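You operate a simulated robot arm through the tools that you are given. There is no shell and no other tool. Be economical: measure what you need, move in short steps, check, and stop when the job is done.

You run a simulated two-armed robot. Do the job below in one go: nothing can be reset, and whatever is moved stays where it is left.

Task
On the top of the middle bench, fold the blue cloth in half, so that its two long edges meet.

Only the result counts: the job must be done as asked and must still hold three seconds after the hand-in. Knocking over, shifting, dropping, spilling or breaking anything else fails it. Flat cloth is picked up by pressing the open fingertips on it (5 to 10 N) and closing them slowly along it; thin cloth reads only 2 to 8 mm in the jaws.

Robot
Two 7-joint arms with two-finger parallel grippers on one trunk, on a base that drives. Base frame: it is fixed to the floor where the robot stands at the start and does not move with it; the origin is under the middle of the robot, x ahead of it, y to its left, z up. Readings come in m, rad, newtons and seconds.
The left shoulder is at the start at [0.07, 0.134, 1.076], the right one opposite. With the tool pointing down near the work surface each hand reaches from about 0.1 to 0.64 m from the robot's upright axis, wherever it stands, measured 20 degrees to its own side. Places, roughly: middle bench [1.5, 0.3, 0.8]. Payload 1.57 kg a hand.
Tool frame (each hand has its own): the origin (TCP) lies between the finger pads and is the grasp point; the fingertips stand 0.03 m ahead of it; z points along the fingers, y is the line along which they close. The gripper opens to 0.08 m. The fingers are 0.017 m wide and 0.012 m thick; the gripper's body (0.04 by 0.082 m) begins 0.08 m behind the TCP.
Orientation is told as [roll, pitch, yaw] about the base's x, y, z axes, in that order, counted from this pose: with the fingers straight down and closing along the base's y, the tool's x points along the base's -x, its y along +y and its z along -z.

Tools
- The arms move only by the tool servo_tool. It takes "left_motion", "right_motion" or both (then of equal length, played together; a hand with none holds still); each is a list of rows, each a list of 7 numbers: the finger opening in mm, from 0 to 80, then the shift along the tool's x, y, z in mm, then the turn, a rotation vector about the tool's x, y, z in degrees. In form: [[fingers, tx, ty, tz, rx, ry, rz], ...]. A call has 1 to 10 rows; each row shifts and turns the commanded pose from where the row before left it, along the tool's axes as they then stand. Each row takes 0.2 s and may step no farther than 0.05 m and 0.15 rad from the row before; otherwise, or with a gripper value out of range, the whole call is refused. A pose out of reach is approached as far as the arm can. The call stops where the force on the tool passes 40 N (or 10 N more than at its start, if that is more) or the arm is blocked; 0.2 s more then pass. The fingers move at their own pace (about 0.153 m/s each) and stop on an object; they squeeze with about 41 N. The grip force told is the motor's: it shows also when the fingers shut on nothing. Time passes only in rows, and 0.2 s behind the last, so rows that do not move let the fingers close. The reply holds the time, the measured pose of the TCP, the force on the tool along the base axes, the opening and the grip force, in the units named above and with some noise, with the torque about the TCP (base axes, N m) and any sound that the robot's microphone picked up, and new pictures: "show" is both (left out), scene, wrist or none (wrist: the cameras of the hands that moved).
- Cameras (640 x 400 px; columns grow to the right, rows downward): "scene" is now at [0.1197, 0.0237, 1.296]; the picture's right is [0.40, -0.91, 0.00], its down [-0.70, -0.31, -0.64] and it looks along [0.58, 0.26, -0.77] (base axes); focal length 258 px, centre (320, 200). "left" rides on the left gripper at [0.072, 0.007, -0.122] in its tool frame; the picture's right is [-0.09, 1.00, 0.00], its down [-0.84, -0.08, -0.54] and it looks along [-0.54, -0.05, 0.84] (tool axes); focal length 238 px, centre (320, 200). "right" rides on the right gripper at [0.072, -0.007, -0.122] in its tool frame; the picture's right is [0.09, 1.00, 0.00], its down [-0.84, 0.08, -0.54] and it looks along [-0.54, 0.05, 0.84] (tool axes); focal length 238 px, centre (320, 200). There is no depth. A picture from a camera that has moved, and an enlarged one, comes with that camera's place and axes in the base frame and with its lens. The place of the scene camera against the robot may be out by one fixed shift of up to 0.018 m in any direction.
- slide_trunk(by): slides the trunk up (or, below 0, down) by that many m; the arms and the scene camera ride with it, the base frame stays. It gives what a move gives, with no picture.
- roll_base(legs): drives the robot by 1 to 6 legs, each [ahead, left, turn to the left] in m, m and rad, along the robot's own axes; the way and the turn of a leg run together, so that a leg with both is an arc; at most 1.5 m and 3.142 rad a leg. The arms and the cameras ride along, it lands a little off, and it stops where it bumps. It gives what a move gives, and a new picture of the scene camera.
- pan_tilt(pan, tilt): turns the head with the scene camera to pan (to the left, within 1.501 rad either way) and tilt (down, from -0.506 to 1.204), counted from straight ahead of the robot. It gives what a move gives, and a new picture of the scene camera.
- inspect(camera, box): a new picture of the part [left, top, right, bottom] of that camera's present view, enlarged. It takes no simulated time.
- job_done(): hands the job in; it is judged then, once.

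Work in short steps. Places have to be worked out from the pictures, the camera data and where the tool is seen: move nearer, look again, correct. Check each grasp and each placing, and mend what went wrong. You have 120 turns and 260 pictures in all, those below and enlarged ones among them. Open the grippers and draw the arms clear of the work before you hand the job in, unless the task says otherwise; then end with one line.

The tools are called by a JSON object that holds its "op" and its "data". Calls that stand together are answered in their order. servo_tool: Moves the arms, as the interface text tells. Its arguments: {"type":"object","properties":{"left_motion":{"type":"array"},"right_motion":{"type":"array"},"show":{"type":"string","enum":["both","scene","wrist","none"]}},"required":[]} The other tools are called the same way: slide_trunk (by) slides the trunk up or down; roll_base (legs) drives the base; pan_tilt (pan, tilt) turns the head that bears the scene camera; inspect (camera, box) takes an enlarged picture of a part of a camera's view; job_done () hands the job in.

At the start:

```text
t: 0.0
left_eef_pos: [0.4225, 0.3342, 0.9844]
left_ee_rot: [0.001, 0.001, -0.001]
left_force: [0.5, 0.7, -0.6]
left_wrist_torque: [0.0, 0.0, 0.0]
left_grip_width: 0.0798
left_grip_force: 0.0
right_eef_pos: [0.2693, 0.0118, 0.9247]
right_ee_rot: [0.001, 0.001, 0.0]
right_force: [-0.1, 0.8, -0.3]
right_wrist_torque: [0.0, 0.01, -0.03]
right_grip_width: 0.0798
right_grip_force: 0.1
trunk travel left (down, up): [-0.65, 0.29]
robot x, y, heading: [0.0009, 0.0012, -0.0]
head pan, tilt: [0.417, 0.88]
```

scene: 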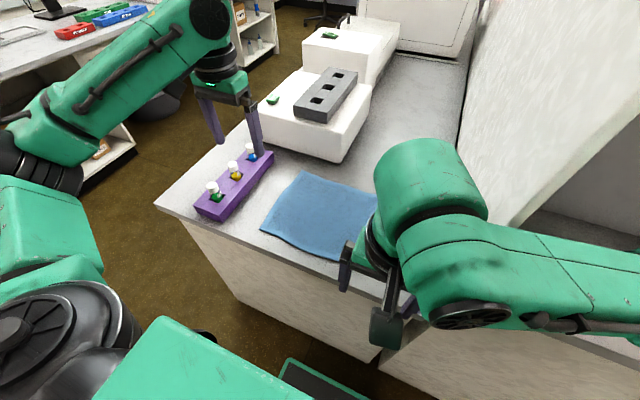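
right: 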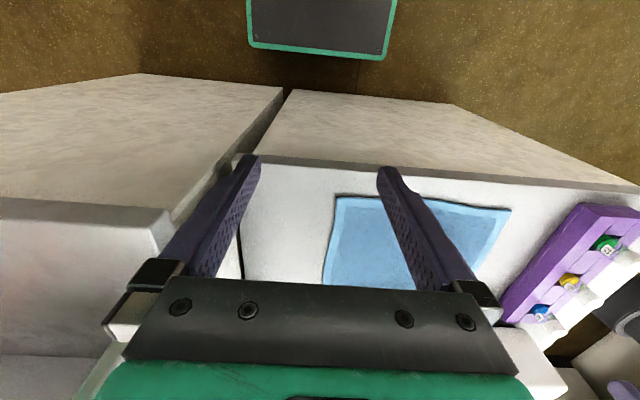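
left: 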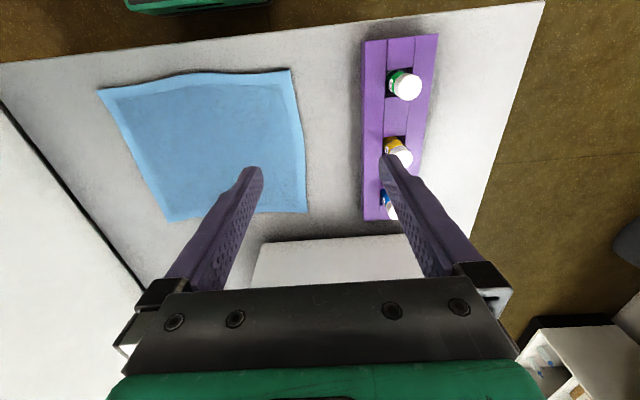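

The blue cloth lies on the near end of the bench, at about x 0.37–0.59 and y 0.045–0.30, with the surface at z≈0.765. Its long edges run along y. I'll drive left about 0.16 m so both arms can reach it evenly.

{"op": "roll_base", "data": {"legs": [[0, 0.16, 0]]}}

{"op": "pan_tilt", "data": {"pan": 0.0, "tilt": 0.9}}

```text
t: 1.4
left_eef_pos: [0.4215, 0.4938, 0.9853]
left_ee_rot: [0.001, -0.001, -0.002]
left_force: [0.1, -0.8, 0.3]
left_wrist_torque: [0.03, 0.0, 0.02]
left_grip_width: 0.0796
left_grip_force: 0.1
right_eef_pos: [0.2695, 0.1706, 0.9234]
right_ee_rot: [0.001, -0.001, 0.001]
right_force: [0.4, 0.6, 0.0]
right_wrist_torque: [0.02, 0.02, 0.01]
right_grip_width: 0.0799
right_grip_force: 0.1
trunk travel left (down, up): [-0.65, 0.29]
robot x, y, heading: [-0.0033, 0.1575, -0.001]
head pan, tilt: [0.417, 0.88]
camera scene: at [0.1197, 0.182, 1.2961], right [0.4, -0.91, 0.0], down [-0.7, -0.31, -0.64], along [0.58, 0.26, -0.77], focal length 258 px, centre (320, 200)
```

scene: 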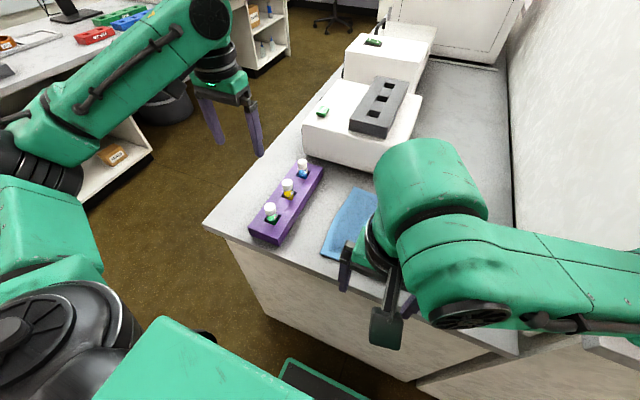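

```text
t: 2.3
left_eef_pos: [0.4224, 0.495, 0.9856]
left_ee_rot: [-0.001, 0.001, -0.001]
left_force: [0.1, 0.1, 0.2]
left_wrist_torque: [0.01, 0.0, 0.0]
left_grip_width: 0.0798
left_grip_force: 0.1
right_eef_pos: [0.2699, 0.1698, 0.9241]
right_ee_rot: [0.0, 0.0, 0.0]
right_force: [0.3, 0.4, -0.2]
right_wrist_torque: [-0.03, -0.03, -0.01]
right_grip_width: 0.0803
right_grip_force: 0.1
trunk travel left (down, up): [-0.65, 0.29]
robot x, y, heading: [0.0007, 0.1601, -0.001]
head pan, tilt: [0.0, 0.901]
camera scene: at [0.1251, 0.1514, 1.2944], right [0.0, -1.0, 0.0], down [-0.78, 0.0, -0.62], along [0.62, 0.0, -0.78], focal length 258 px, centre (320, 200)
```

scene: 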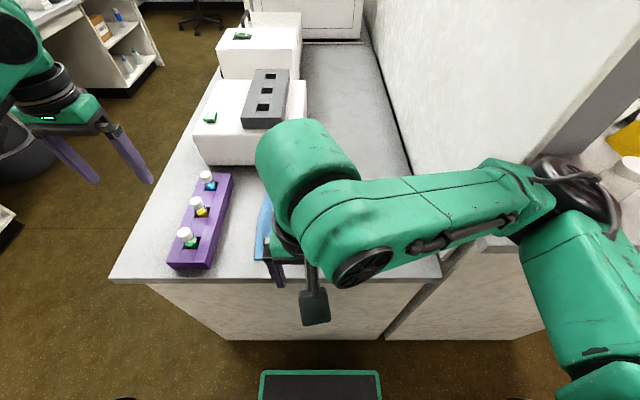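

Now I'll bring both hands above the near corners, keeping them high.

{"op": "servo_tool", "data": {"left_motion": [[30, 8, -44, 0, 0, 0, 0], [30, 8, -44, 0, 0, 0, 0], [30, 8, -44, 0, 0, 0, 0], [30, 8, -44, 0, 0, 0, 0], [30, 8, -44, 0, 0, 0, 0], [30, 0, 0, 0, 0, 0, 0]], "right_motion": [[30, -22, -20, 0, 0, 0, 0], [30, -22, -20, 0, 0, 0, 0], [30, -22, -20, 0, 0, 0, 0], [30, -22, -20, 0, 0, 0, 0], [30, -22, -20, 0, 0, 0, 0], [30, 0, 0, 0, 0, 0, 0]]}}

```text
t: 3.7
left_eef_pos: [0.3801, 0.2741, 0.9853]
left_ee_rot: [0.0, -0.001, -0.001]
left_force: [0.0, -0.4, 1.0]
left_wrist_torque: [-0.03, 0.0, -0.01]
left_grip_width: 0.0301
left_grip_force: 0.0
right_eef_pos: [0.3785, 0.0717, 0.9237]
right_ee_rot: [-0.003, 0.0, -0.001]
right_force: [-0.2, 0.1, 0.8]
right_wrist_torque: [0.01, -0.02, 0.03]
right_grip_width: 0.03
right_grip_force: 0.2
trunk travel left (down, up): [-0.65, 0.29]
robot x, y, heading: [-0.0007, 0.1599, 0.0]
head pan, tilt: [0.0, 0.901]
camera scene: at [0.1247, 0.153, 1.2945], right [0.0, -1.0, 0.0], down [-0.78, 0.0, -0.62], along [0.62, 0.0, -0.78], focal length 258 px, centre (320, 200)
camera right: at [0.307, 0.0647, 1.046], right [-0.09, 1.0, 0.0], down [0.84, 0.08, 0.54], along [0.54, 0.05, -0.84], focal length 238 px, centre (320, 200)
camera left: at [0.3082, 0.2802, 1.1074], right [0.09, 1.0, 0.0], down [0.84, -0.08, 0.54], along [0.54, -0.05, -0.84], focal length 238 px, centre (320, 200)
```

scene: 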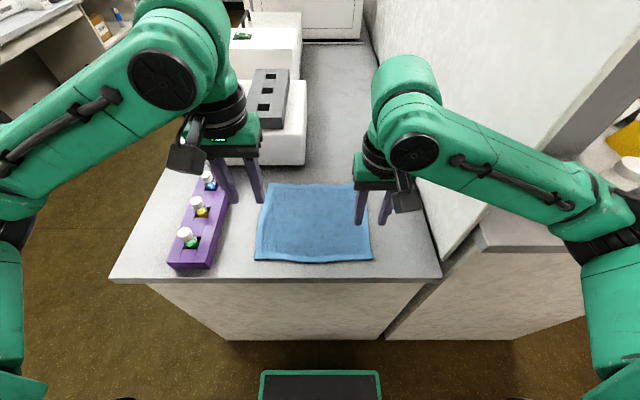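
right: 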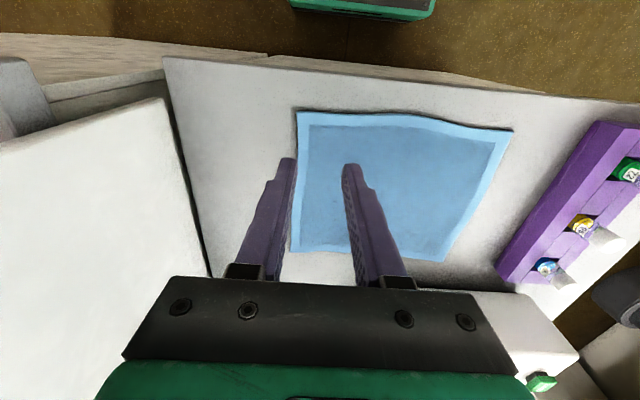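
left: 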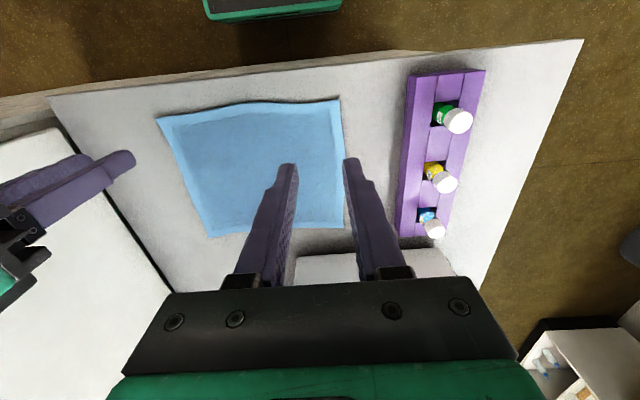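

The corners work out to near-right (0.369, 0.044), near-left (0.370, 0.300) and far edge x≈0.591. That makes the cloth 0.222 × 0.256 m, with its fold line at x≈0.48. I'll descend to just above the cloth near each near corner.

{"op": "servo_tool", "data": {"left_motion": [[24, 0, -4, 40, 0, 0, 0], [24, 0, 0, 40, 0, 0, 0], [24, 0, 0, 40, 0, 0, 0], [24, 0, 0, 40, 0, 0, 0], [24, 0, 0, 10, 0, 0, 0], [24, 0, 0, 0, 0, 0, 0]], "right_motion": [[24, 0, 2, 25, 0, 0, 0], [24, 0, 0, 25, 0, 0, 0], [24, 0, 0, 25, 0, 0, 0], [24, 0, 0, 25, 0, 0, 0], [24, 0, 0, 9, 0, 0, 0], [24, 0, 0, 0, 0, 0, 0]]}}

```text
t: 5.1
left_eef_pos: [0.3819, 0.2712, 0.814]
left_ee_rot: [0.0, -0.001, 0.0]
left_force: [0.9, -0.4, 0.0]
left_wrist_torque: [-0.01, 0.01, 0.0]
left_grip_width: 0.0237
left_grip_force: 0.1
right_eef_pos: [0.3802, 0.0736, 0.8152]
right_ee_rot: [0.002, -0.001, 0.001]
right_force: [-0.4, 0.4, -0.2]
right_wrist_torque: [0.0, -0.01, 0.01]
right_grip_width: 0.0242
right_grip_force: 0.1
trunk travel left (down, up): [-0.65, 0.29]
robot x, y, heading: [0.0003, 0.1601, 0.002]
head pan, tilt: [0.0, 0.901]
camera scene: at [0.1252, 0.1516, 1.2944], right [0.0, -1.0, 0.0], down [-0.78, 0.0, -0.62], along [0.62, 0.0, -0.78], focal length 258 px, centre (320, 200)
camera right: at [0.3069, 0.0655, 0.9367], right [-0.09, 1.0, 0.0], down [0.84, 0.08, 0.54], along [0.54, 0.05, -0.84], focal length 238 px, centre (320, 200)
camera left: at [0.3099, 0.2758, 0.9366], right [0.09, 1.0, 0.0], down [0.84, -0.08, 0.54], along [0.54, -0.05, -0.84], focal length 238 px, centre (320, 200)
```

scene: 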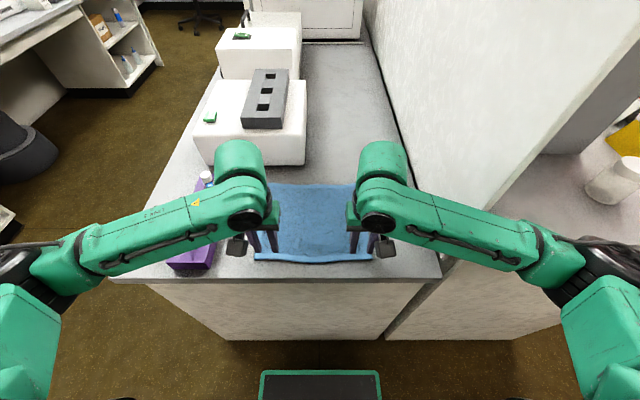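
right: 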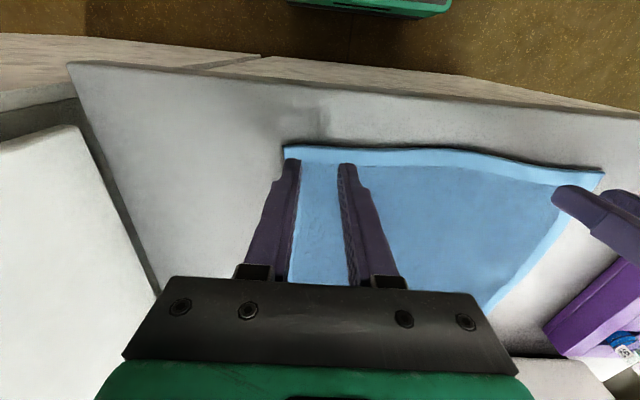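
left: 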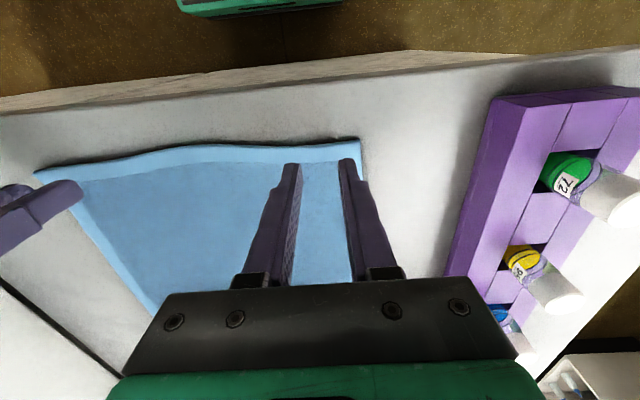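

The tips sit just inside the corners. I'll shift 3 mm toward the near edge and descend until contact.

{"op": "servo_tool", "data": {"left_motion": [[24, 4, 0, 8, 0, 0, 0], [24, 0, 0, 5, 0, 0, 0], [24, 0, 0, 3, 0, 0, 0], [24, 0, 0, 0, 0, 0, 0]], "right_motion": [[24, 3, 0, 8, 0, 0, 0], [24, 0, 0, 5, 0, 0, 0], [24, 0, 0, 3, 0, 0, 0], [24, 0, 0, 0, 0, 0, 0]], "show": "none"}}

```text
t: 6.1
left_eef_pos: [0.379, 0.2692, 0.7991]
left_ee_rot: [-0.002, 0.0, -0.003]
left_force: [0.2, -0.5, 0.4]
left_wrist_torque: [-0.02, -0.02, -0.01]
left_grip_width: 0.024
left_grip_force: 0.1
right_eef_pos: [0.3768, 0.0726, 0.799]
right_ee_rot: [-0.001, 0.0, -0.002]
right_force: [-0.5, 0.2, 0.0]
right_wrist_torque: [-0.03, -0.01, -0.02]
right_grip_width: 0.0239
right_grip_force: 0.0
trunk travel left (down, up): [-0.65, 0.29]
robot x, y, heading: [-0.0015, 0.1565, 0.001]
head pan, tilt: [0.0, 0.901]
```

No contact yet at a tip height of z≈0.769, so I'll go down in smaller steps.

{"op": "servo_tool", "data": {"left_motion": [[24, 0, 0, 1.5, 0, 0, 0], [24, 0, 0, 1.5, 0, 0, 0], [24, 0, 0, 0, 0, 0, 0]], "right_motion": [[24, 0, 0, 1.5, 0, 0, 0], [24, 0, 0, 1.5, 0, 0, 0], [24, 0, 0, 0, 0, 0, 0]], "show": "none"}}

```text
t: 6.9
left_eef_pos: [0.3789, 0.2709, 0.7945]
left_ee_rot: [-0.001, -0.002, -0.002]
left_force: [0.0, 0.3, 0.1]
left_wrist_torque: [0.0, 0.0, -0.04]
left_grip_width: 0.0239
left_grip_force: 0.0
right_eef_pos: [0.377, 0.0723, 0.797]
right_ee_rot: [0.0, 0.002, -0.001]
right_force: [0.2, -0.4, 0.8]
right_wrist_torque: [0.01, 0.02, -0.04]
right_grip_width: 0.0242
right_grip_force: 0.0
trunk travel left (down, up): [-0.65, 0.29]
robot x, y, heading: [-0.0, 0.157, -0.001]
head pan, tilt: [0.0, 0.901]
```

{"op": "servo_tool", "data": {"left_motion": [[24, 0, 0, 1.5, 0, 0, 0], [24, 0, 0, 1.5, 0, 0, 0], [24, 0, 0, 0, 0, 0, 0]], "right_motion": [[24, 0, 0, 1.5, 0, 0, 0], [24, 0, 0, 1.5, 0, 0, 0], [24, 0, 0, 0, 0, 0, 0]], "show": "wrist"}}

```text
t: 7.7
left_eef_pos: [0.3784, 0.2705, 0.7945]
left_ee_rot: [0.001, -0.001, -0.001]
left_force: [1.1, 0.6, 4.2]
left_wrist_torque: [0.01, -0.04, -0.02]
left_grip_width: 0.024
left_grip_force: 0.1
right_eef_pos: [0.3774, 0.0724, 0.793]
right_ee_rot: [0.0, 0.0, -0.003]
right_force: [-0.5, 0.4, 3.8]
right_wrist_torque: [0.02, -0.02, -0.01]
right_grip_width: 0.0238
right_grip_force: 0.1
trunk travel left (down, up): [-0.65, 0.29]
robot x, y, heading: [-0.0006, 0.1635, 0.0]
head pan, tilt: [0.0, 0.901]
camera right: at [0.3034, 0.0653, 0.9154], right [-0.09, 1.0, 0.0], down [0.84, 0.08, 0.54], along [0.54, 0.05, -0.84], focal length 238 px, centre (320, 200)
camera left: at [0.3056, 0.2755, 0.916], right [0.09, 1.0, 0.0], down [0.84, -0.08, 0.54], along [0.54, -0.05, -0.84], focal length 238 px, centre (320, 200)
```

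right: 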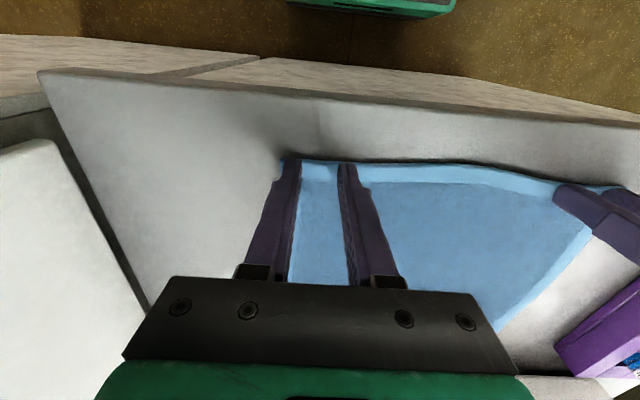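
left: 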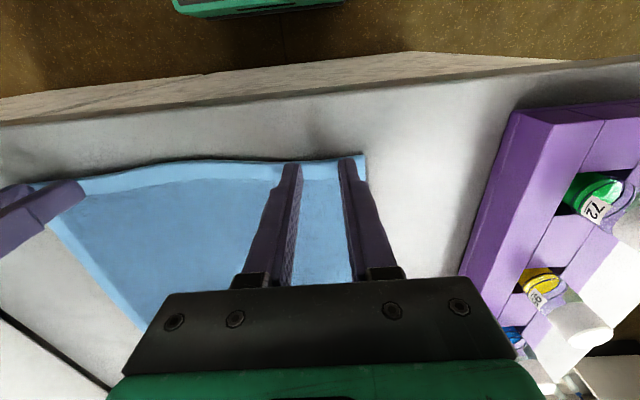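

Both tips touch at about 4 N and sit right at the hem. I'll press about 1.3 mm more and close slowly.

{"op": "servo_tool", "data": {"left_motion": [[24, 0, 0, 1.3, 0, 0, 0], [21, 0, 0, 0, 0, 0, 0], [18, 0, 0, 0, 0, 0, 0], [15, 0, 0, 0, 0, 0, 0], [12, 0, 0, 0, 0, 0, 0], [9, 0, 0, 0, 0, 0, 0], [6, 0, 0, 0, 0, 0, 0], [3, 0, 0, 0, 0, 0, 0], [0, 0, 0, 0, 0, 0, 0], [0, 0, 0, 0, 0, 0, 0]], "right_motion": [[24, 0, 0, 1.3, 0, 0, 0], [21, 0, 0, 0, 0, 0, 0], [18, 0, 0, 0, 0, 0, 0], [15, 0, 0, 0, 0, 0, 0], [12, 0, 0, 0, 0, 0, 0], [9, 0, 0, 0, 0, 0, 0], [6, 0, 0, 0, 0, 0, 0], [3, 0, 0, 0, 0, 0, 0], [0, 0, 0, 0, 0, 0, 0], [0, 0, 0, 0, 0, 0, 0]]}}

```text
t: 9.9
left_eef_pos: [0.3765, 0.27, 0.7928]
left_ee_rot: [0.0, -0.004, -0.001]
left_force: [-1.7, -12.5, 12.2]
left_wrist_torque: [-0.37, -0.05, -0.04]
left_grip_width: 0.0039
left_grip_force: 24.8
right_eef_pos: [0.3739, 0.0728, 0.7931]
right_ee_rot: [0.001, -0.001, -0.001]
right_force: [-0.2, 11.7, 9.1]
right_wrist_torque: [0.36, -0.04, 0.07]
right_grip_width: 0.0036
right_grip_force: 24.7
trunk travel left (down, up): [-0.65, 0.29]
robot x, y, heading: [0.0001, 0.1607, 0.002]
head pan, tilt: [0.0, 0.901]
camera scene: at [0.1225, 0.1513, 1.2948], right [0.0, -1.0, 0.0], down [-0.78, 0.0, -0.62], along [0.62, 0.0, -0.78], focal length 258 px, centre (320, 200)
camera right: at [0.3017, 0.0653, 0.9147], right [-0.09, 1.0, 0.0], down [0.84, 0.08, 0.54], along [0.54, 0.05, -0.84], focal length 238 px, centre (320, 200)
camera left: at [0.3038, 0.2749, 0.9152], right [0.09, 1.0, 0.0], down [0.84, -0.08, 0.54], along [0.54, -0.05, -0.84], focal length 238 px, centre (320, 200)
```

scene: 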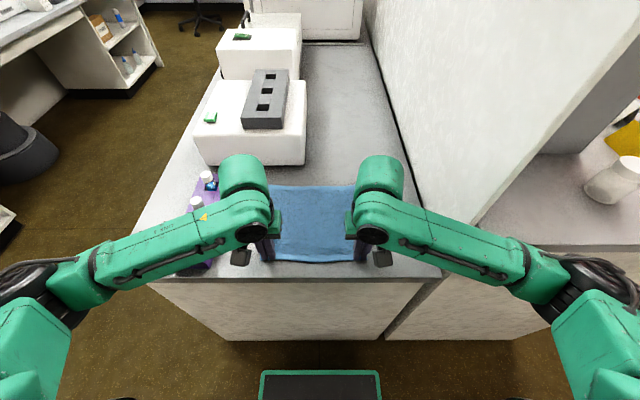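
right: 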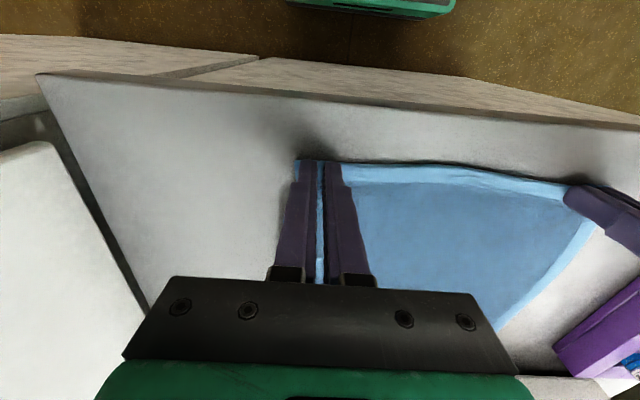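
left: 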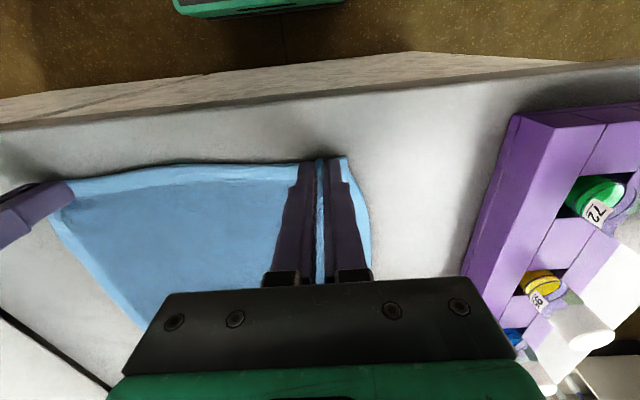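

Both fingers hold cloth, reading 3.6–3.9 mm, with about 12 N of inward pull along the hem. I'll lift through the first half of the arc while easing the hands 5 mm inward each.

{"op": "servo_tool", "data": {"left_motion": [[0, -2, -2, -17, 0, 0, 0], [0, -4, -2, -17, 0, 0, 0], [0, -8, -1, -16, 0, 0, 0], [0, -10, 0, -14, 0, 0, 0], [0, -13, 0, -12, 0, 0, 0], [0, -15, 0, -10, 0, 0, 0], [0, -16, 0, -7, 0, 0, 0], [0, -18, 0, -5, 0, 0, 0], [0, -18, 0, 0, 0, 0, 0], [0, 0, 0, 0, 0, 0, 0]], "right_motion": [[0, -2, 2, -17, 0, 0, 0], [0, -4, 2, -17, 0, 0, 0], [0, -8, 1, -16, 0, 0, 0], [0, -10, 0, -14, 0, 0, 0], [0, -13, 0, -12, 0, 0, 0], [0, -15, 0, -10, 0, 0, 0], [0, -16, 0, -7, 0, 0, 0], [0, -18, 0, -5, 0, 0, 0], [0, -18, 0, 0, 0, 0, 0], [0, 0, 0, 0, 0, 0, 0]]}}

```text
t: 12.1
left_eef_pos: [0.4835, 0.2648, 0.8899]
left_ee_rot: [-0.001, -0.003, -0.001]
left_force: [0.0, -1.4, -1.0]
left_wrist_torque: [-0.04, -0.03, -0.05]
left_grip_width: 0.0031
left_grip_force: 23.8
right_eef_pos: [0.4799, 0.077, 0.8906]
right_ee_rot: [0.001, -0.001, -0.001]
right_force: [0.0, 0.5, 0.0]
right_wrist_torque: [0.01, 0.01, 0.03]
right_grip_width: 0.0037
right_grip_force: 24.1
trunk travel left (down, up): [-0.65, 0.29]
robot x, y, heading: [0.0022, 0.1568, 0.0]
head pan, tilt: [0.0, 0.901]
camera scene: at [0.1245, 0.1516, 1.2945], right [0.0, -1.0, 0.0], down [-0.78, 0.0, -0.62], along [0.62, 0.0, -0.78], focal length 258 px, centre (320, 200)
camera right: at [0.4073, 0.0704, 1.0121], right [-0.09, 1.0, 0.0], down [0.84, 0.08, 0.54], along [0.54, 0.05, -0.84], focal length 238 px, centre (320, 200)
camera left: at [0.4098, 0.2704, 1.0123], right [0.09, 1.0, 0.0], down [0.84, -0.08, 0.54], along [0.54, -0.05, -0.84], focal length 238 px, centre (320, 200)
```

scene: 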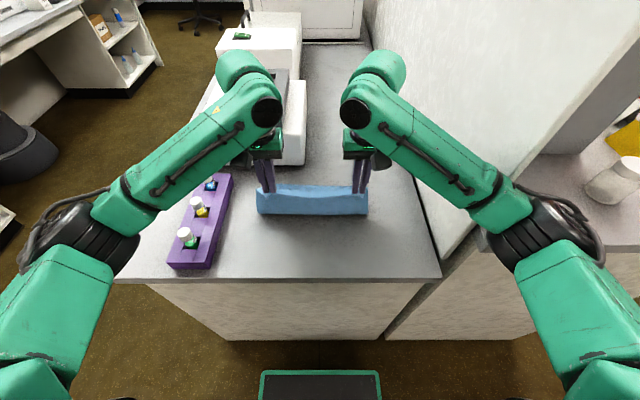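
right: 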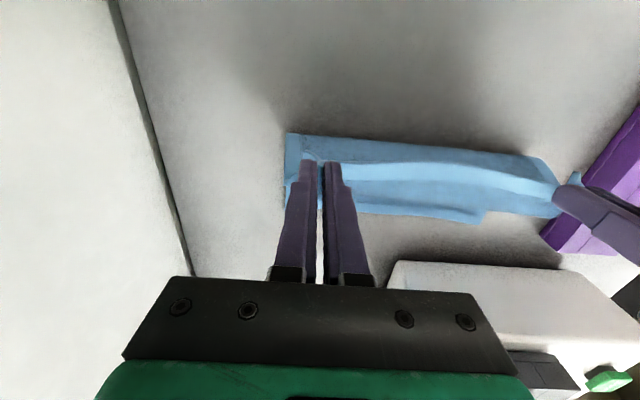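
left: 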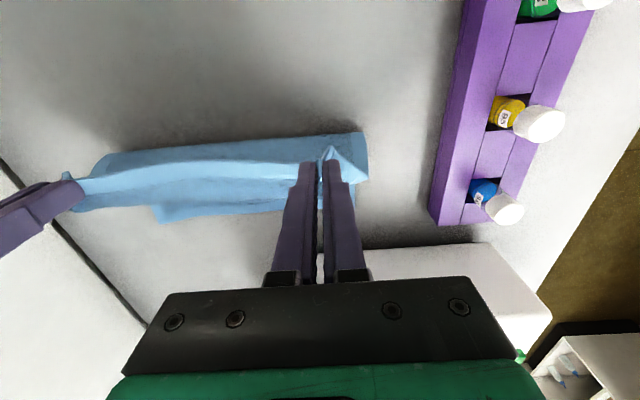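

The cloth is standing in a clean half-fold. I'll finish the arc so the hem lands on the far edge at x≈0.585.

{"op": "servo_tool", "data": {"left_motion": [[0, -16, 0, 0, 0, 0, 0], [0, -16, 0, 4, 0, 0, 0], [0, -16, 0, 7, 0, 0, 0], [0, -13, 1, 9, 0, 0, 0], [0, -12, 1, 11, 0, 0, 0], [0, -10, 1, 12, 0, 0, 0], [0, -8, 1, 14, 0, 0, 0], [0, -6, 0, 15, 0, 0, 0], [0, -4, 0, 14, 0, 0, 0], [0, 0, 0, 0, 0, 0, 0]], "right_motion": [[0, -16, 0, 0, 0, 0, 0], [0, -16, 0, 4, 0, 0, 0], [0, -16, 0, 7, 0, 0, 0], [0, -15, -1, 9, 0, 0, 0], [0, -13, -1, 11, 0, 0, 0], [0, -11, -1, 12, 0, 0, 0], [0, -8, -1, 14, 0, 0, 0], [0, -6, 0, 15, 0, 0, 0], [0, -4, 0, 14, 0, 0, 0], [0, 0, 0, 0, 0, 0, 0]]}}

```text
t: 14.3
left_eef_pos: [0.584, 0.2674, 0.8025]
left_ee_rot: [0.0, -0.001, -0.002]
left_force: [0.2, -8.1, 1.5]
left_wrist_torque: [-0.23, -0.05, -0.02]
left_grip_width: 0.0036
left_grip_force: 24.7
right_eef_pos: [0.5853, 0.0735, 0.8044]
right_ee_rot: [0.002, 0.001, -0.001]
right_force: [0.1, 7.5, 0.7]
right_wrist_torque: [0.21, -0.01, 0.08]
right_grip_width: 0.0035
right_grip_force: 24.6
trunk travel left (down, up): [-0.65, 0.29]
robot x, y, heading: [-0.0022, 0.157, -0.001]
head pan, tilt: [0.0, 0.901]
camera scene: at [0.1247, 0.1515, 1.2945], right [0.0, -1.0, 0.0], down [-0.78, 0.0, -0.62], along [0.62, 0.0, -0.78], focal length 258 px, centre (320, 200)
camera right: at [0.5124, 0.0666, 0.9258], right [-0.09, 1.0, 0.0], down [0.84, 0.08, 0.54], along [0.54, 0.05, -0.84], focal length 238 px, centre (320, 200)
camera left: at [0.5114, 0.274, 0.9259], right [0.09, 1.0, 0.0], down [0.84, -0.08, 0.54], along [0.54, -0.05, -0.84], focal length 238 px, centre (320, 200)
```

scene: 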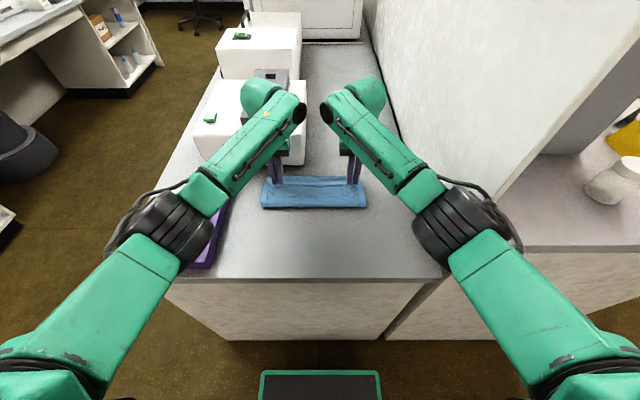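
right: 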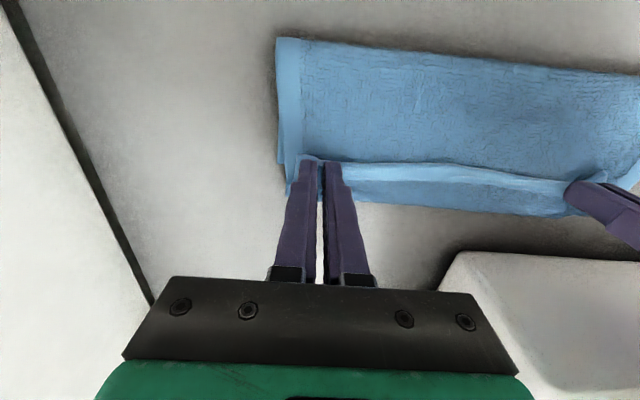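
left: 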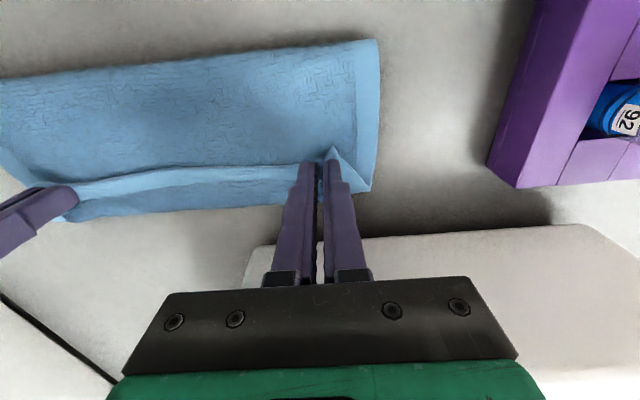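

The bottom layer crept forward: its far edge now reads x≈0.615 and the crease ≈0.510. The hem must therefore go about 24 mm further, so I'll lift a little, move on, and lower again.

{"op": "servo_tool", "data": {"left_motion": [[0, 0, -1, -8, 0, 0, 0], [0, -6, -1, -4, 0, 0, 0], [0, -8, -1, 0, 0, 0, 0], [0, -8, 0, 2, 0, 0, 0], [0, -2, 0, 5, 0, 0, 0], [0, 0, 0, 5, 0, 0, 0], [0, 0, 0, 0, 0, 0, 0]], "right_motion": [[0, 0, 1, -8, 0, 0, 0], [0, -6, 1, -4, 0, 0, 0], [0, -8, 1, 0, 0, 0, 0], [0, -7, 0, 2, 0, 0, 0], [0, -2, 0, 5, 0, 0, 0], [0, 0, 0, 5, 0, 0, 0], [0, 0, 0, 0, 0, 0, 0]]}}

```text
t: 15.9
left_eef_pos: [0.6073, 0.2666, 0.8044]
left_ee_rot: [0.0, -0.001, -0.001]
left_force: [-0.4, -3.3, -0.1]
left_wrist_torque: [-0.08, 0.01, -0.01]
left_grip_width: 0.0032
left_grip_force: 24.1
right_eef_pos: [0.6014, 0.076, 0.8036]
right_ee_rot: [-0.001, -0.001, -0.001]
right_force: [-0.5, 3.0, 0.6]
right_wrist_torque: [0.1, 0.01, 0.06]
right_grip_width: 0.0035
right_grip_force: 24.8
right hand out of reach, approached as far as the arm can: row 4, 5
trunk travel left (down, up): [-0.65, 0.29]
robot x, y, heading: [-0.0003, 0.1593, -0.004]
head pan, tilt: [0.0, 0.901]
camera scene: at [0.1251, 0.1517, 1.2944], right [0.0, -1.0, 0.0], down [-0.78, 0.0, -0.62], along [0.62, 0.0, -0.78], focal length 258 px, centre (320, 200)
camera right: at [0.5301, 0.0686, 0.9258], right [-0.09, 1.0, 0.0], down [0.84, 0.08, 0.54], along [0.54, 0.05, -0.84], focal length 238 px, centre (320, 200)
camera left: at [0.5347, 0.2715, 0.9266], right [0.09, 1.0, 0.0], down [0.84, -0.08, 0.54], along [0.54, -0.05, -0.84], focal length 238 px, centre (320, 200)
```

scene: 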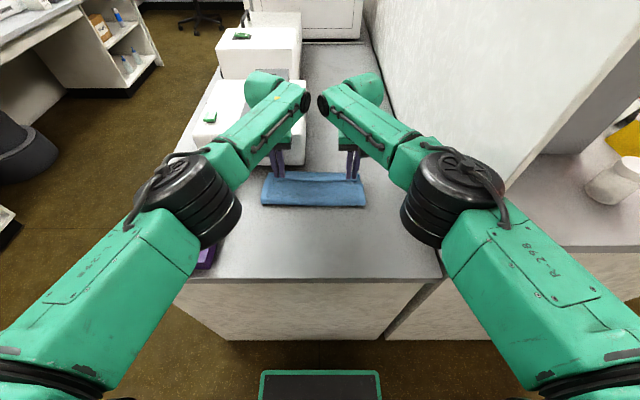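
right: 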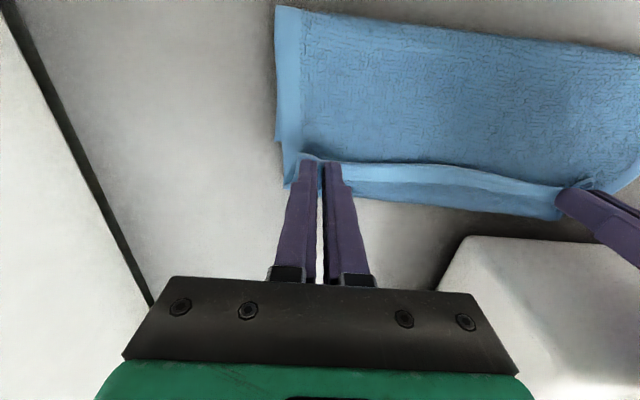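
left: 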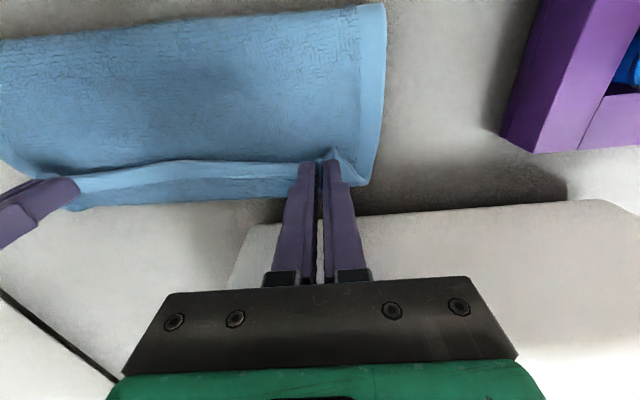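

The right arm is at its reach limit. I'll enlarge the hem region to see how far it sits from the lower edge.

{"op": "inspect", "data": {"camera": "right", "box": [260, 120, 600, 240]}}

{"op": "inspect", "data": {"camera": "left", "box": [60, 120, 400, 240]}}

{"op": "inspect", "data": {"camera": "scene", "box": [240, 130, 400, 230]}}

```text
1.88 times, centred on (430, 180) of right
camera zoom: at [0.5301, 0.0686, 0.9258], right [-0.09, 1.0, 0.0], down [0.84, 0.08, 0.54], along [0.54, 0.05, -0.84], focal length 449 px, centre (113, 238)
```

zoom: 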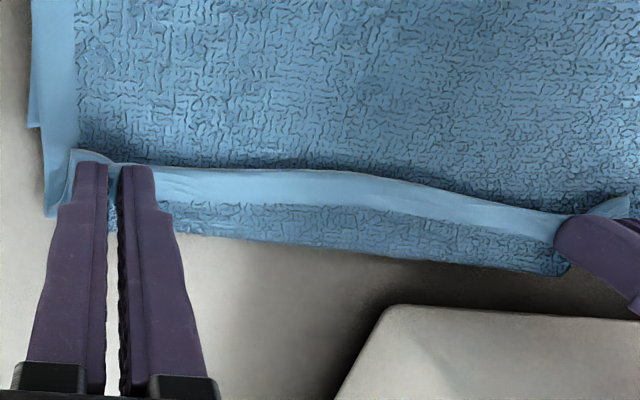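

```text
1.88 times, centred on (230, 180) of left
camera zoom: at [0.5347, 0.2715, 0.9266], right [0.09, 1.0, 0.0], down [0.84, -0.08, 0.54], along [0.54, -0.05, -0.84], focal length 449 px, centre (489, 238)
```

zoom: 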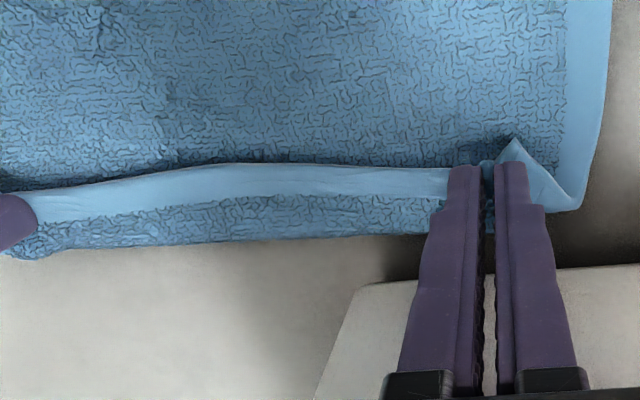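

```text
4.00 times, centred on (320, 180) of scene
camera zoom: at [0.1251, 0.1517, 1.2944], right [0.0, -1.0, 0.0], down [-0.78, 0.0, -0.62], along [0.62, 0.0, -0.78], focal length 1033 px, centre (320, 280)
```

zoom: 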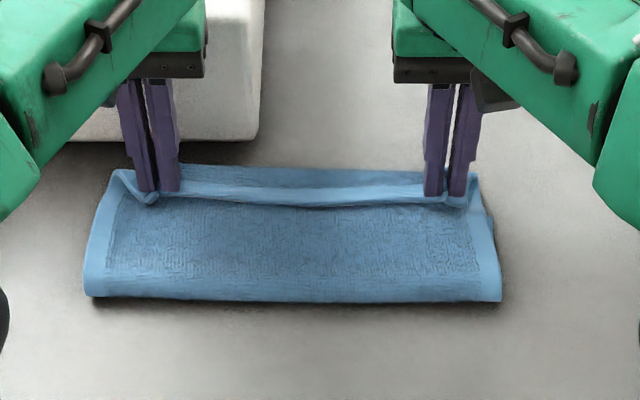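

The zoom shows that the hem stayed upward-facing in the vertical fingers and is curled back. The far edge I saw is that curl, and the crease was pulled too far, so I'll retrace the arc to stand the cloth up again before dropping it.

{"op": "servo_tool", "data": {"left_motion": [[0, 10, 0, -20, 0, 0, 0], [0, 20, 0, -21, 0, 0, 0], [0, 20, 0, -21, 0, 0, 0], [0, 25, 0, -12, 0, 0, 0], [0, 25, 0, -10, 0, 0, 0], [0, 24, 0, -7, 0, 0, 0], [0, 20, 0, 6, 0, 0, 0], [0, 20, 0, 11, 0, 0, 0], [0, 20, 0, 13, 0, 0, 0], [0, 0, 0, 0, 0, 0, 0]], "right_motion": [[0, 8, 0, -20, 0, 0, 0], [0, 18, 0, -21, 0, 0, 0], [0, 18, 0, -21, 0, 0, 0], [0, 25, 0, -12, 0, 0, 0], [0, 25, 0, -10, 0, 0, 0], [0, 24, 0, -7, 0, 0, 0], [0, 20, 0, 6, 0, 0, 0], [0, 20, 0, 11, 0, 0, 0], [0, 20, 0, 13, 0, 0, 0], [0, 0, 0, 0, 0, 0, 0]]}}

```text
t: 18.1
left_eef_pos: [0.4244, 0.2666, 0.8638]
left_ee_rot: [0.0, 0.0, 0.0]
left_force: [0.2, -2.1, 0.4]
left_wrist_torque: [-0.08, -0.01, -0.06]
left_grip_width: 0.0034
left_grip_force: 24.2
right_eef_pos: [0.4255, 0.0748, 0.8642]
right_ee_rot: [-0.001, 0.001, 0.0]
right_force: [-0.1, 2.6, -0.2]
right_wrist_torque: [0.14, 0.01, 0.05]
right_grip_width: 0.0032
right_grip_force: 25.2
trunk travel left (down, up): [-0.65, 0.29]
robot x, y, heading: [-0.0005, 0.157, -0.003]
head pan, tilt: [0.0, 0.901]
camera scene: at [0.1258, 0.1516, 1.2943], right [0.0, -1.0, 0.0], down [-0.78, 0.0, -0.62], along [0.62, 0.0, -0.78], focal length 258 px, centre (320, 200)
camera right: at [0.3526, 0.0684, 0.9865], right [-0.09, 1.0, 0.0], down [0.84, 0.08, 0.54], along [0.54, 0.05, -0.84], focal length 238 px, centre (320, 200)
camera left: at [0.3512, 0.2711, 0.9865], right [0.09, 1.0, 0.0], down [0.84, -0.08, 0.54], along [0.54, -0.05, -0.84], focal length 238 px, centre (320, 200)
```

scene: 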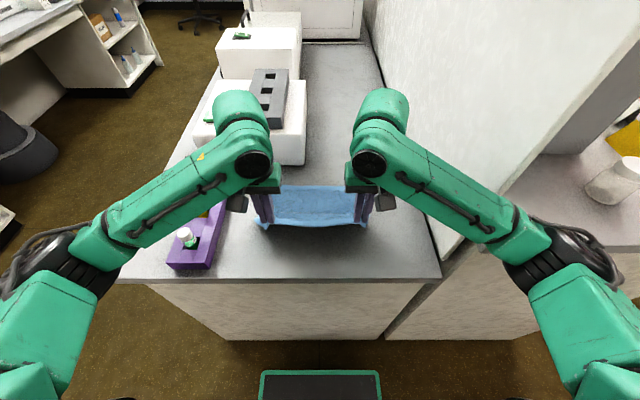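
right: 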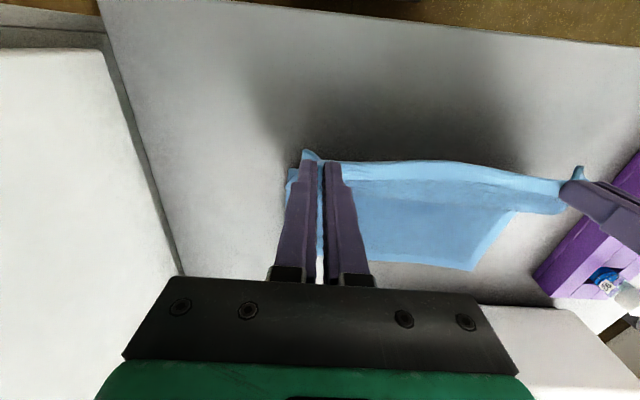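
left: 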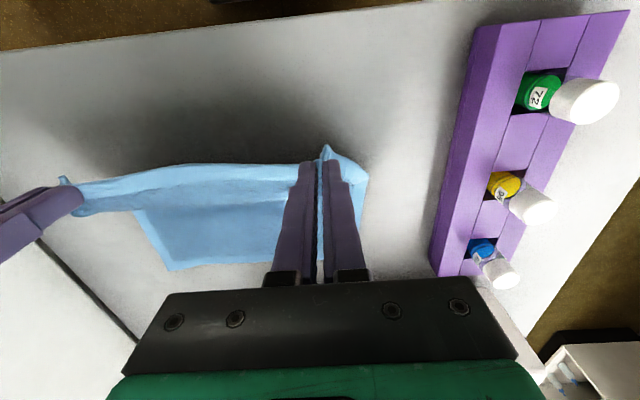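

The lower layer has not moved; its far edge is still at x≈0.59. I'll swing the cloth forward to about a 45° lean, tilting the fingers back toward the robot to reduce the curl, then look before releasing.

{"op": "servo_tool", "data": {"left_motion": [[0, -13, 0, -14, 0, 0, 0], [0, -13, 0, -12, 0, 0, 0], [0, -15, 0, -4, 0, 0, 0], [0, -16, 0, 0, 0, 0, 0], [0, -19, 0, 2, 0, 0, 0], [0, -20, 0, 6, 0, 0, 0], [0, -16.3, 0, 9.3, 0, 8, 0], [0, -17.4, 0, 6.9, 0, 8, 0], [0, -18.3, 0, 4.4, 0, 8, 0], [0, 0, 0, 0, 0, 0, 0]], "right_motion": [[0, -13, 0, -14, 0, 0, 0], [0, -13, 0, -12, 0, 0, 0], [0, -15, 0, -4, 0, 0, 0], [0, -16, 0, 0, 0, 0, 0], [0, -19, 0, 2, 0, 0, 0], [0, -20, 0, 6, 0, 0, 0], [0, -16.3, 0, 9.3, 0, 8, 0], [0, -17.4, 0, 6.9, 0, 8, 0], [0, -18.3, 0, 4.4, 0, 8, 0], [0, 0, 0, 0, 0, 0, 0]]}}

```text
t: 20.3
left_eef_pos: [0.5436, 0.2706, 0.8688]
left_ee_rot: [-0.001, 0.33, -0.008]
left_force: [0.9, -9.7, -0.3]
left_wrist_torque: [-0.32, 0.01, 0.04]
left_grip_width: 0.0031
left_grip_force: 24.4
left hand out of reach, approached as far as the arm can: row 9
right_eef_pos: [0.5437, 0.0726, 0.8708]
right_ee_rot: [0.003, 0.281, 0.003]
right_force: [-0.5, 9.6, -0.1]
right_wrist_torque: [0.31, 0.04, -0.02]
right_grip_width: 0.0034
right_grip_force: 24.5
right hand out of reach, approached as far as the arm can: row 8, 9
trunk travel left (down, up): [-0.65, 0.29]
robot x, y, heading: [0.0031, 0.1623, 0.005]
head pan, tilt: [0.0, 0.901]
camera scene: at [0.126, 0.1523, 1.2943], right [0.0, -1.0, 0.0], down [-0.78, 0.0, -0.62], along [0.62, 0.0, -0.78], focal length 258 px, centre (320, 200)
camera right: at [0.5074, 0.0654, 1.0082], right [-0.09, 1.0, 0.03], down [0.95, 0.08, 0.29], along [0.29, 0.05, -0.96], focal length 238 px, centre (320, 200)
camera left: at [0.5148, 0.2761, 1.0086], right [0.09, 1.0, -0.03], down [0.97, -0.08, 0.24], along [0.24, -0.05, -0.97], focal length 238 px, centre (320, 200)
```

scene: 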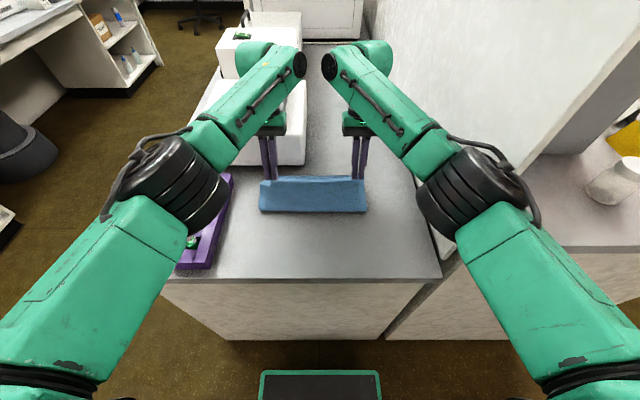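
right: 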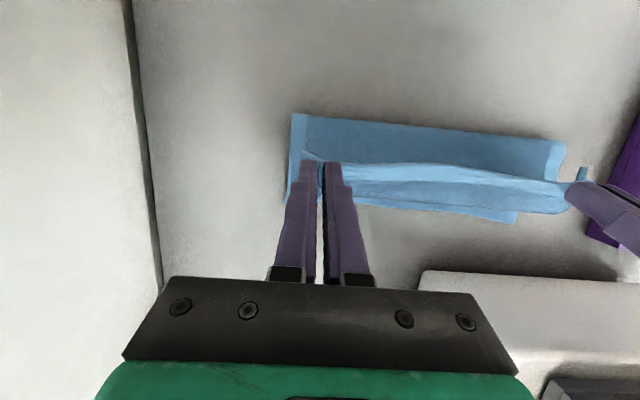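
left: 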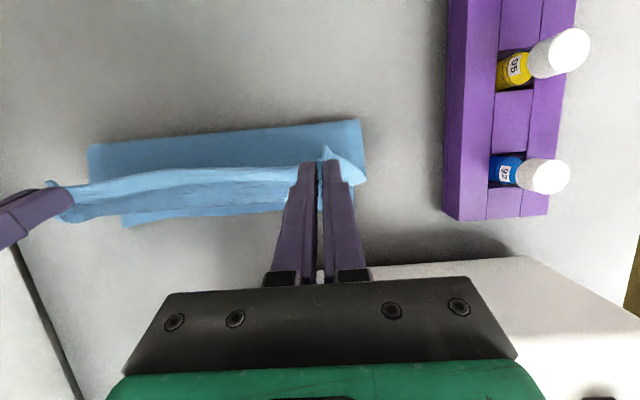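

Reach limits the tilt to about 17°, and the cloth leans forward about 35°. I'll release both hands together here so the hem falls forward, then lift straight up.

{"op": "servo_tool", "data": {"left_motion": [[40, 0, 0, 0, 0, 0, 0], [40, 0, 0, 0, 0, 0, 0], [40, 0, 0, -15, 0, 0, 0], [40, 0, 0, -25, 0, 0, 0], [40, 0, 0, -25, 0, 0, 0]], "right_motion": [[40, 0, 0, 0, 0, 0, 0], [40, 0, 0, 0, 0, 0, 0], [40, 0, 0, -15, 0, 0, 0], [40, 0, 0, -25, 0, 0, 0], [40, 0, 0, -25, 0, 0, 0]]}}

```text
t: 21.5
left_eef_pos: [0.5398, 0.277, 0.9118]
left_ee_rot: [0.001, 0.33, -0.005]
left_force: [0.2, 0.3, 0.7]
left_wrist_torque: [0.04, 0.02, 0.0]
left_grip_width: 0.04
left_grip_force: 0.1
left hand out of reach, approached as far as the arm can: row 3, 4, 5
right_eef_pos: [0.5476, 0.0658, 0.9288]
right_ee_rot: [0.0, 0.28, -0.003]
right_force: [-1.0, -0.1, 0.6]
right_wrist_torque: [0.01, 0.0, 0.01]
right_grip_width: 0.0399
right_grip_force: 0.1
right hand out of reach, approached as far as the arm can: row 4, 5
trunk travel left (down, up): [-0.65, 0.29]
robot x, y, heading: [0.001, 0.159, 0.002]
head pan, tilt: [0.0, 0.901]
camera scene: at [0.1256, 0.1511, 1.2943], right [0.0, -1.0, 0.0], down [-0.78, 0.0, -0.62], along [0.62, 0.0, -0.78], focal length 258 px, centre (320, 200)
camera right: at [0.5119, 0.0586, 1.0654], right [-0.09, 1.0, 0.03], down [0.95, 0.08, 0.29], along [0.29, 0.05, -0.96], focal length 238 px, centre (320, 200)
camera left: at [0.5109, 0.2816, 1.0514], right [0.09, 1.0, -0.03], down [0.97, -0.08, 0.24], along [0.24, -0.05, -0.97], focal length 238 px, centre (320, 200)
```

scene: 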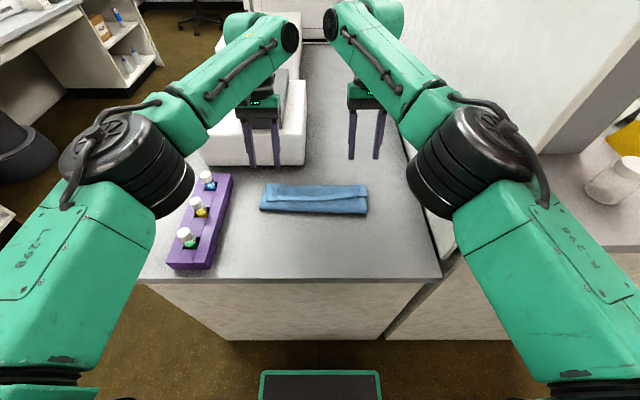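
right: 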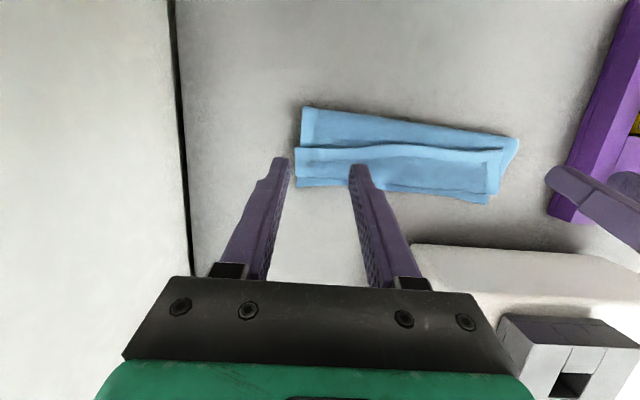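
left: 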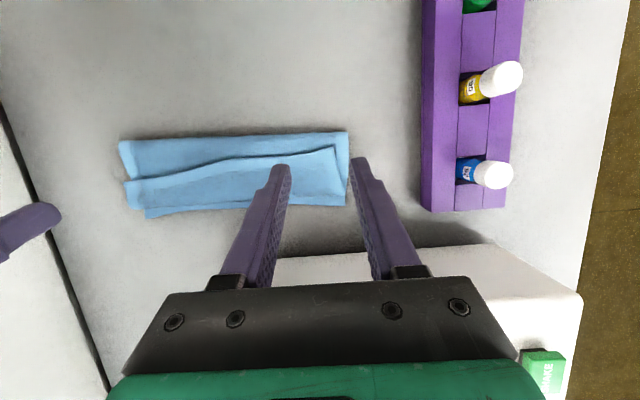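

The cloth folded over, but a flap of the hem is turned back on itself. I'll zoom in to measure it.

{"op": "inspect", "data": {"camera": "right", "box": [280, 90, 540, 220]}}

{"op": "inspect", "data": {"camera": "left", "box": [100, 110, 370, 235]}}

{"op": "inspect", "data": {"camera": "scene", "box": [240, 160, 390, 230]}}

```text
2.46 times, centred on (410, 155) of right
camera zoom: at [0.5119, 0.0586, 1.0654], right [-0.09, 1.0, 0.03], down [0.95, 0.08, 0.29], along [0.29, 0.05, -0.96], focal length 587 px, centre (98, 311)
```

zoom: 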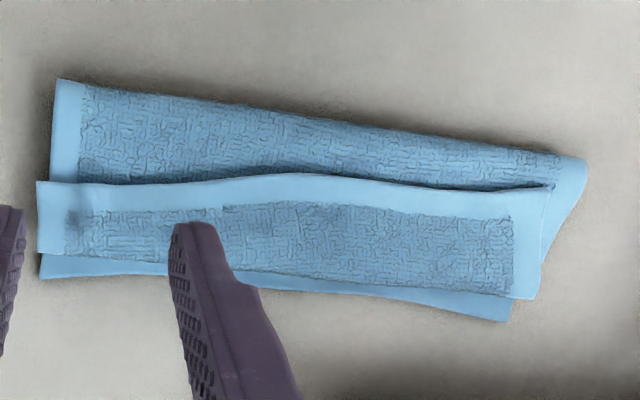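

```text
2.37 times, centred on (235, 172) of left
camera zoom: at [0.5109, 0.2816, 1.0514], right [0.09, 1.0, -0.03], down [0.97, -0.08, 0.24], along [0.24, -0.05, -0.97], focal length 565 px, centre (522, 265)
```

zoom: 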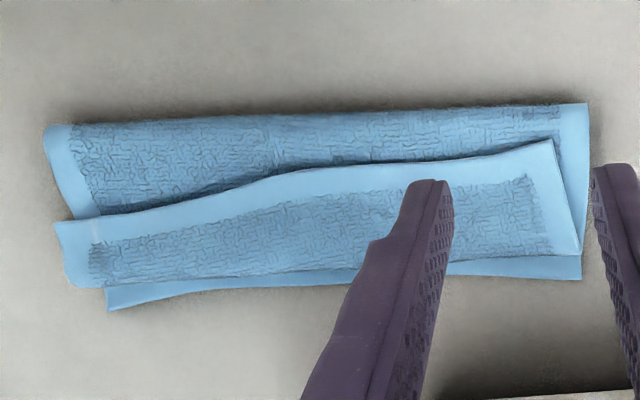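

```text
4.27 times, centred on (315, 195) of scene
camera zoom: at [0.1256, 0.1511, 1.2943], right [0.0, -1.0, 0.0], down [-0.78, 0.0, -0.62], along [0.62, 0.0, -0.78], focal length 1102 px, centre (341, 221)
```

zoom: 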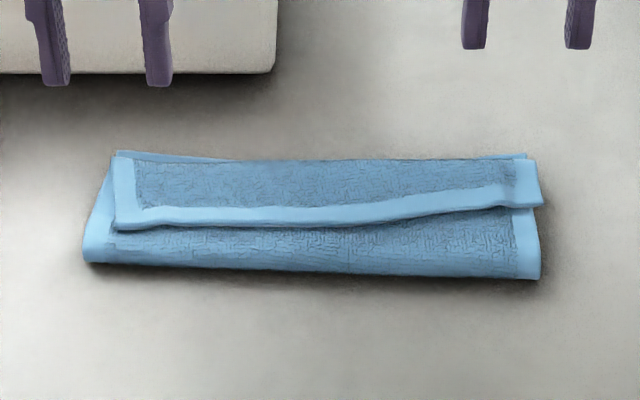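

The hem flap (x≈0.52–0.54) is folded back because vertical fingers can't rotate it. The better plan is to unfold the cloth flat and fold the far edge toward the robot instead, where the fingers can rotate to horizontal. First I'll untilt the hands and check their poses.

{"op": "servo_tool", "data": {"left_motion": [[24, 5, 0, 0, 0, -8, 0], [24, 5, 0, 0, 0, -8, 0], [24, 5, 0, 0, 0, -8, 0], [24, 0, 0, 0, 0, 0, 0]], "right_motion": [[24, 5, 0, 0, 0, -8, 0], [24, 5, 0, 0, 0, -8, 0], [24, 5, 0, 0, 0, -8, 0], [24, 0, 0, 0, 0, 0, 0]], "show": "none"}}

```text
t: 22.5
left_eef_pos: [0.5251, 0.2778, 0.914]
left_ee_rot: [-0.001, -0.092, -0.004]
left_force: [0.1, -0.2, 0.7]
left_wrist_torque: [-0.03, -0.01, -0.02]
left_grip_width: 0.0241
left_grip_force: 0.1
right_eef_pos: [0.5847, 0.07, 0.9843]
right_ee_rot: [0.078, 0.008, -0.083]
right_force: [-0.1, 0.4, 0.0]
right_wrist_torque: [0.0, 0.02, 0.0]
right_grip_width: 0.0238
right_grip_force: 0.1
right hand out of reach, approached as far as the arm can: row 1, 2, 3
trunk travel left (down, up): [-0.65, 0.29]
robot x, y, heading: [-0.0008, 0.157, 0.003]
head pan, tilt: [0.0, 0.901]
```

{"op": "servo_tool", "data": {"left_motion": [[24, 0, 0, 0, 0, 5, 0], [24, 0, -6, 20, 0, 0, 0], [24, 0, -6, 20, 0, 0, 0], [24, 0, 0, 0, 0, 0, 0]], "right_motion": [[24, 20, 0, 35, 0, 0, 0], [24, 20, 0, 35, 0, 0, 0], [24, 0, 0, 0, 0, 0, 0], [24, 0, 0, 0, 0, 0, 0]], "show": "none"}}

```text
t: 23.5
left_eef_pos: [0.5258, 0.2642, 0.8732]
left_ee_rot: [0.001, -0.002, -0.004]
left_force: [0.3, 1.3, -0.4]
left_wrist_torque: [-0.01, 0.01, -0.02]
left_grip_width: 0.024
left_grip_force: 0.2
right_eef_pos: [0.5287, 0.0782, 0.9034]
right_ee_rot: [0.057, -0.015, -0.065]
right_force: [-0.1, 0.3, -0.1]
right_wrist_torque: [0.01, 0.03, 0.0]
right_grip_width: 0.024
right_grip_force: 0.1
trunk travel left (down, up): [-0.65, 0.29]
robot x, y, heading: [0.0013, 0.1608, -0.002]
head pan, tilt: [0.0, 0.901]
```

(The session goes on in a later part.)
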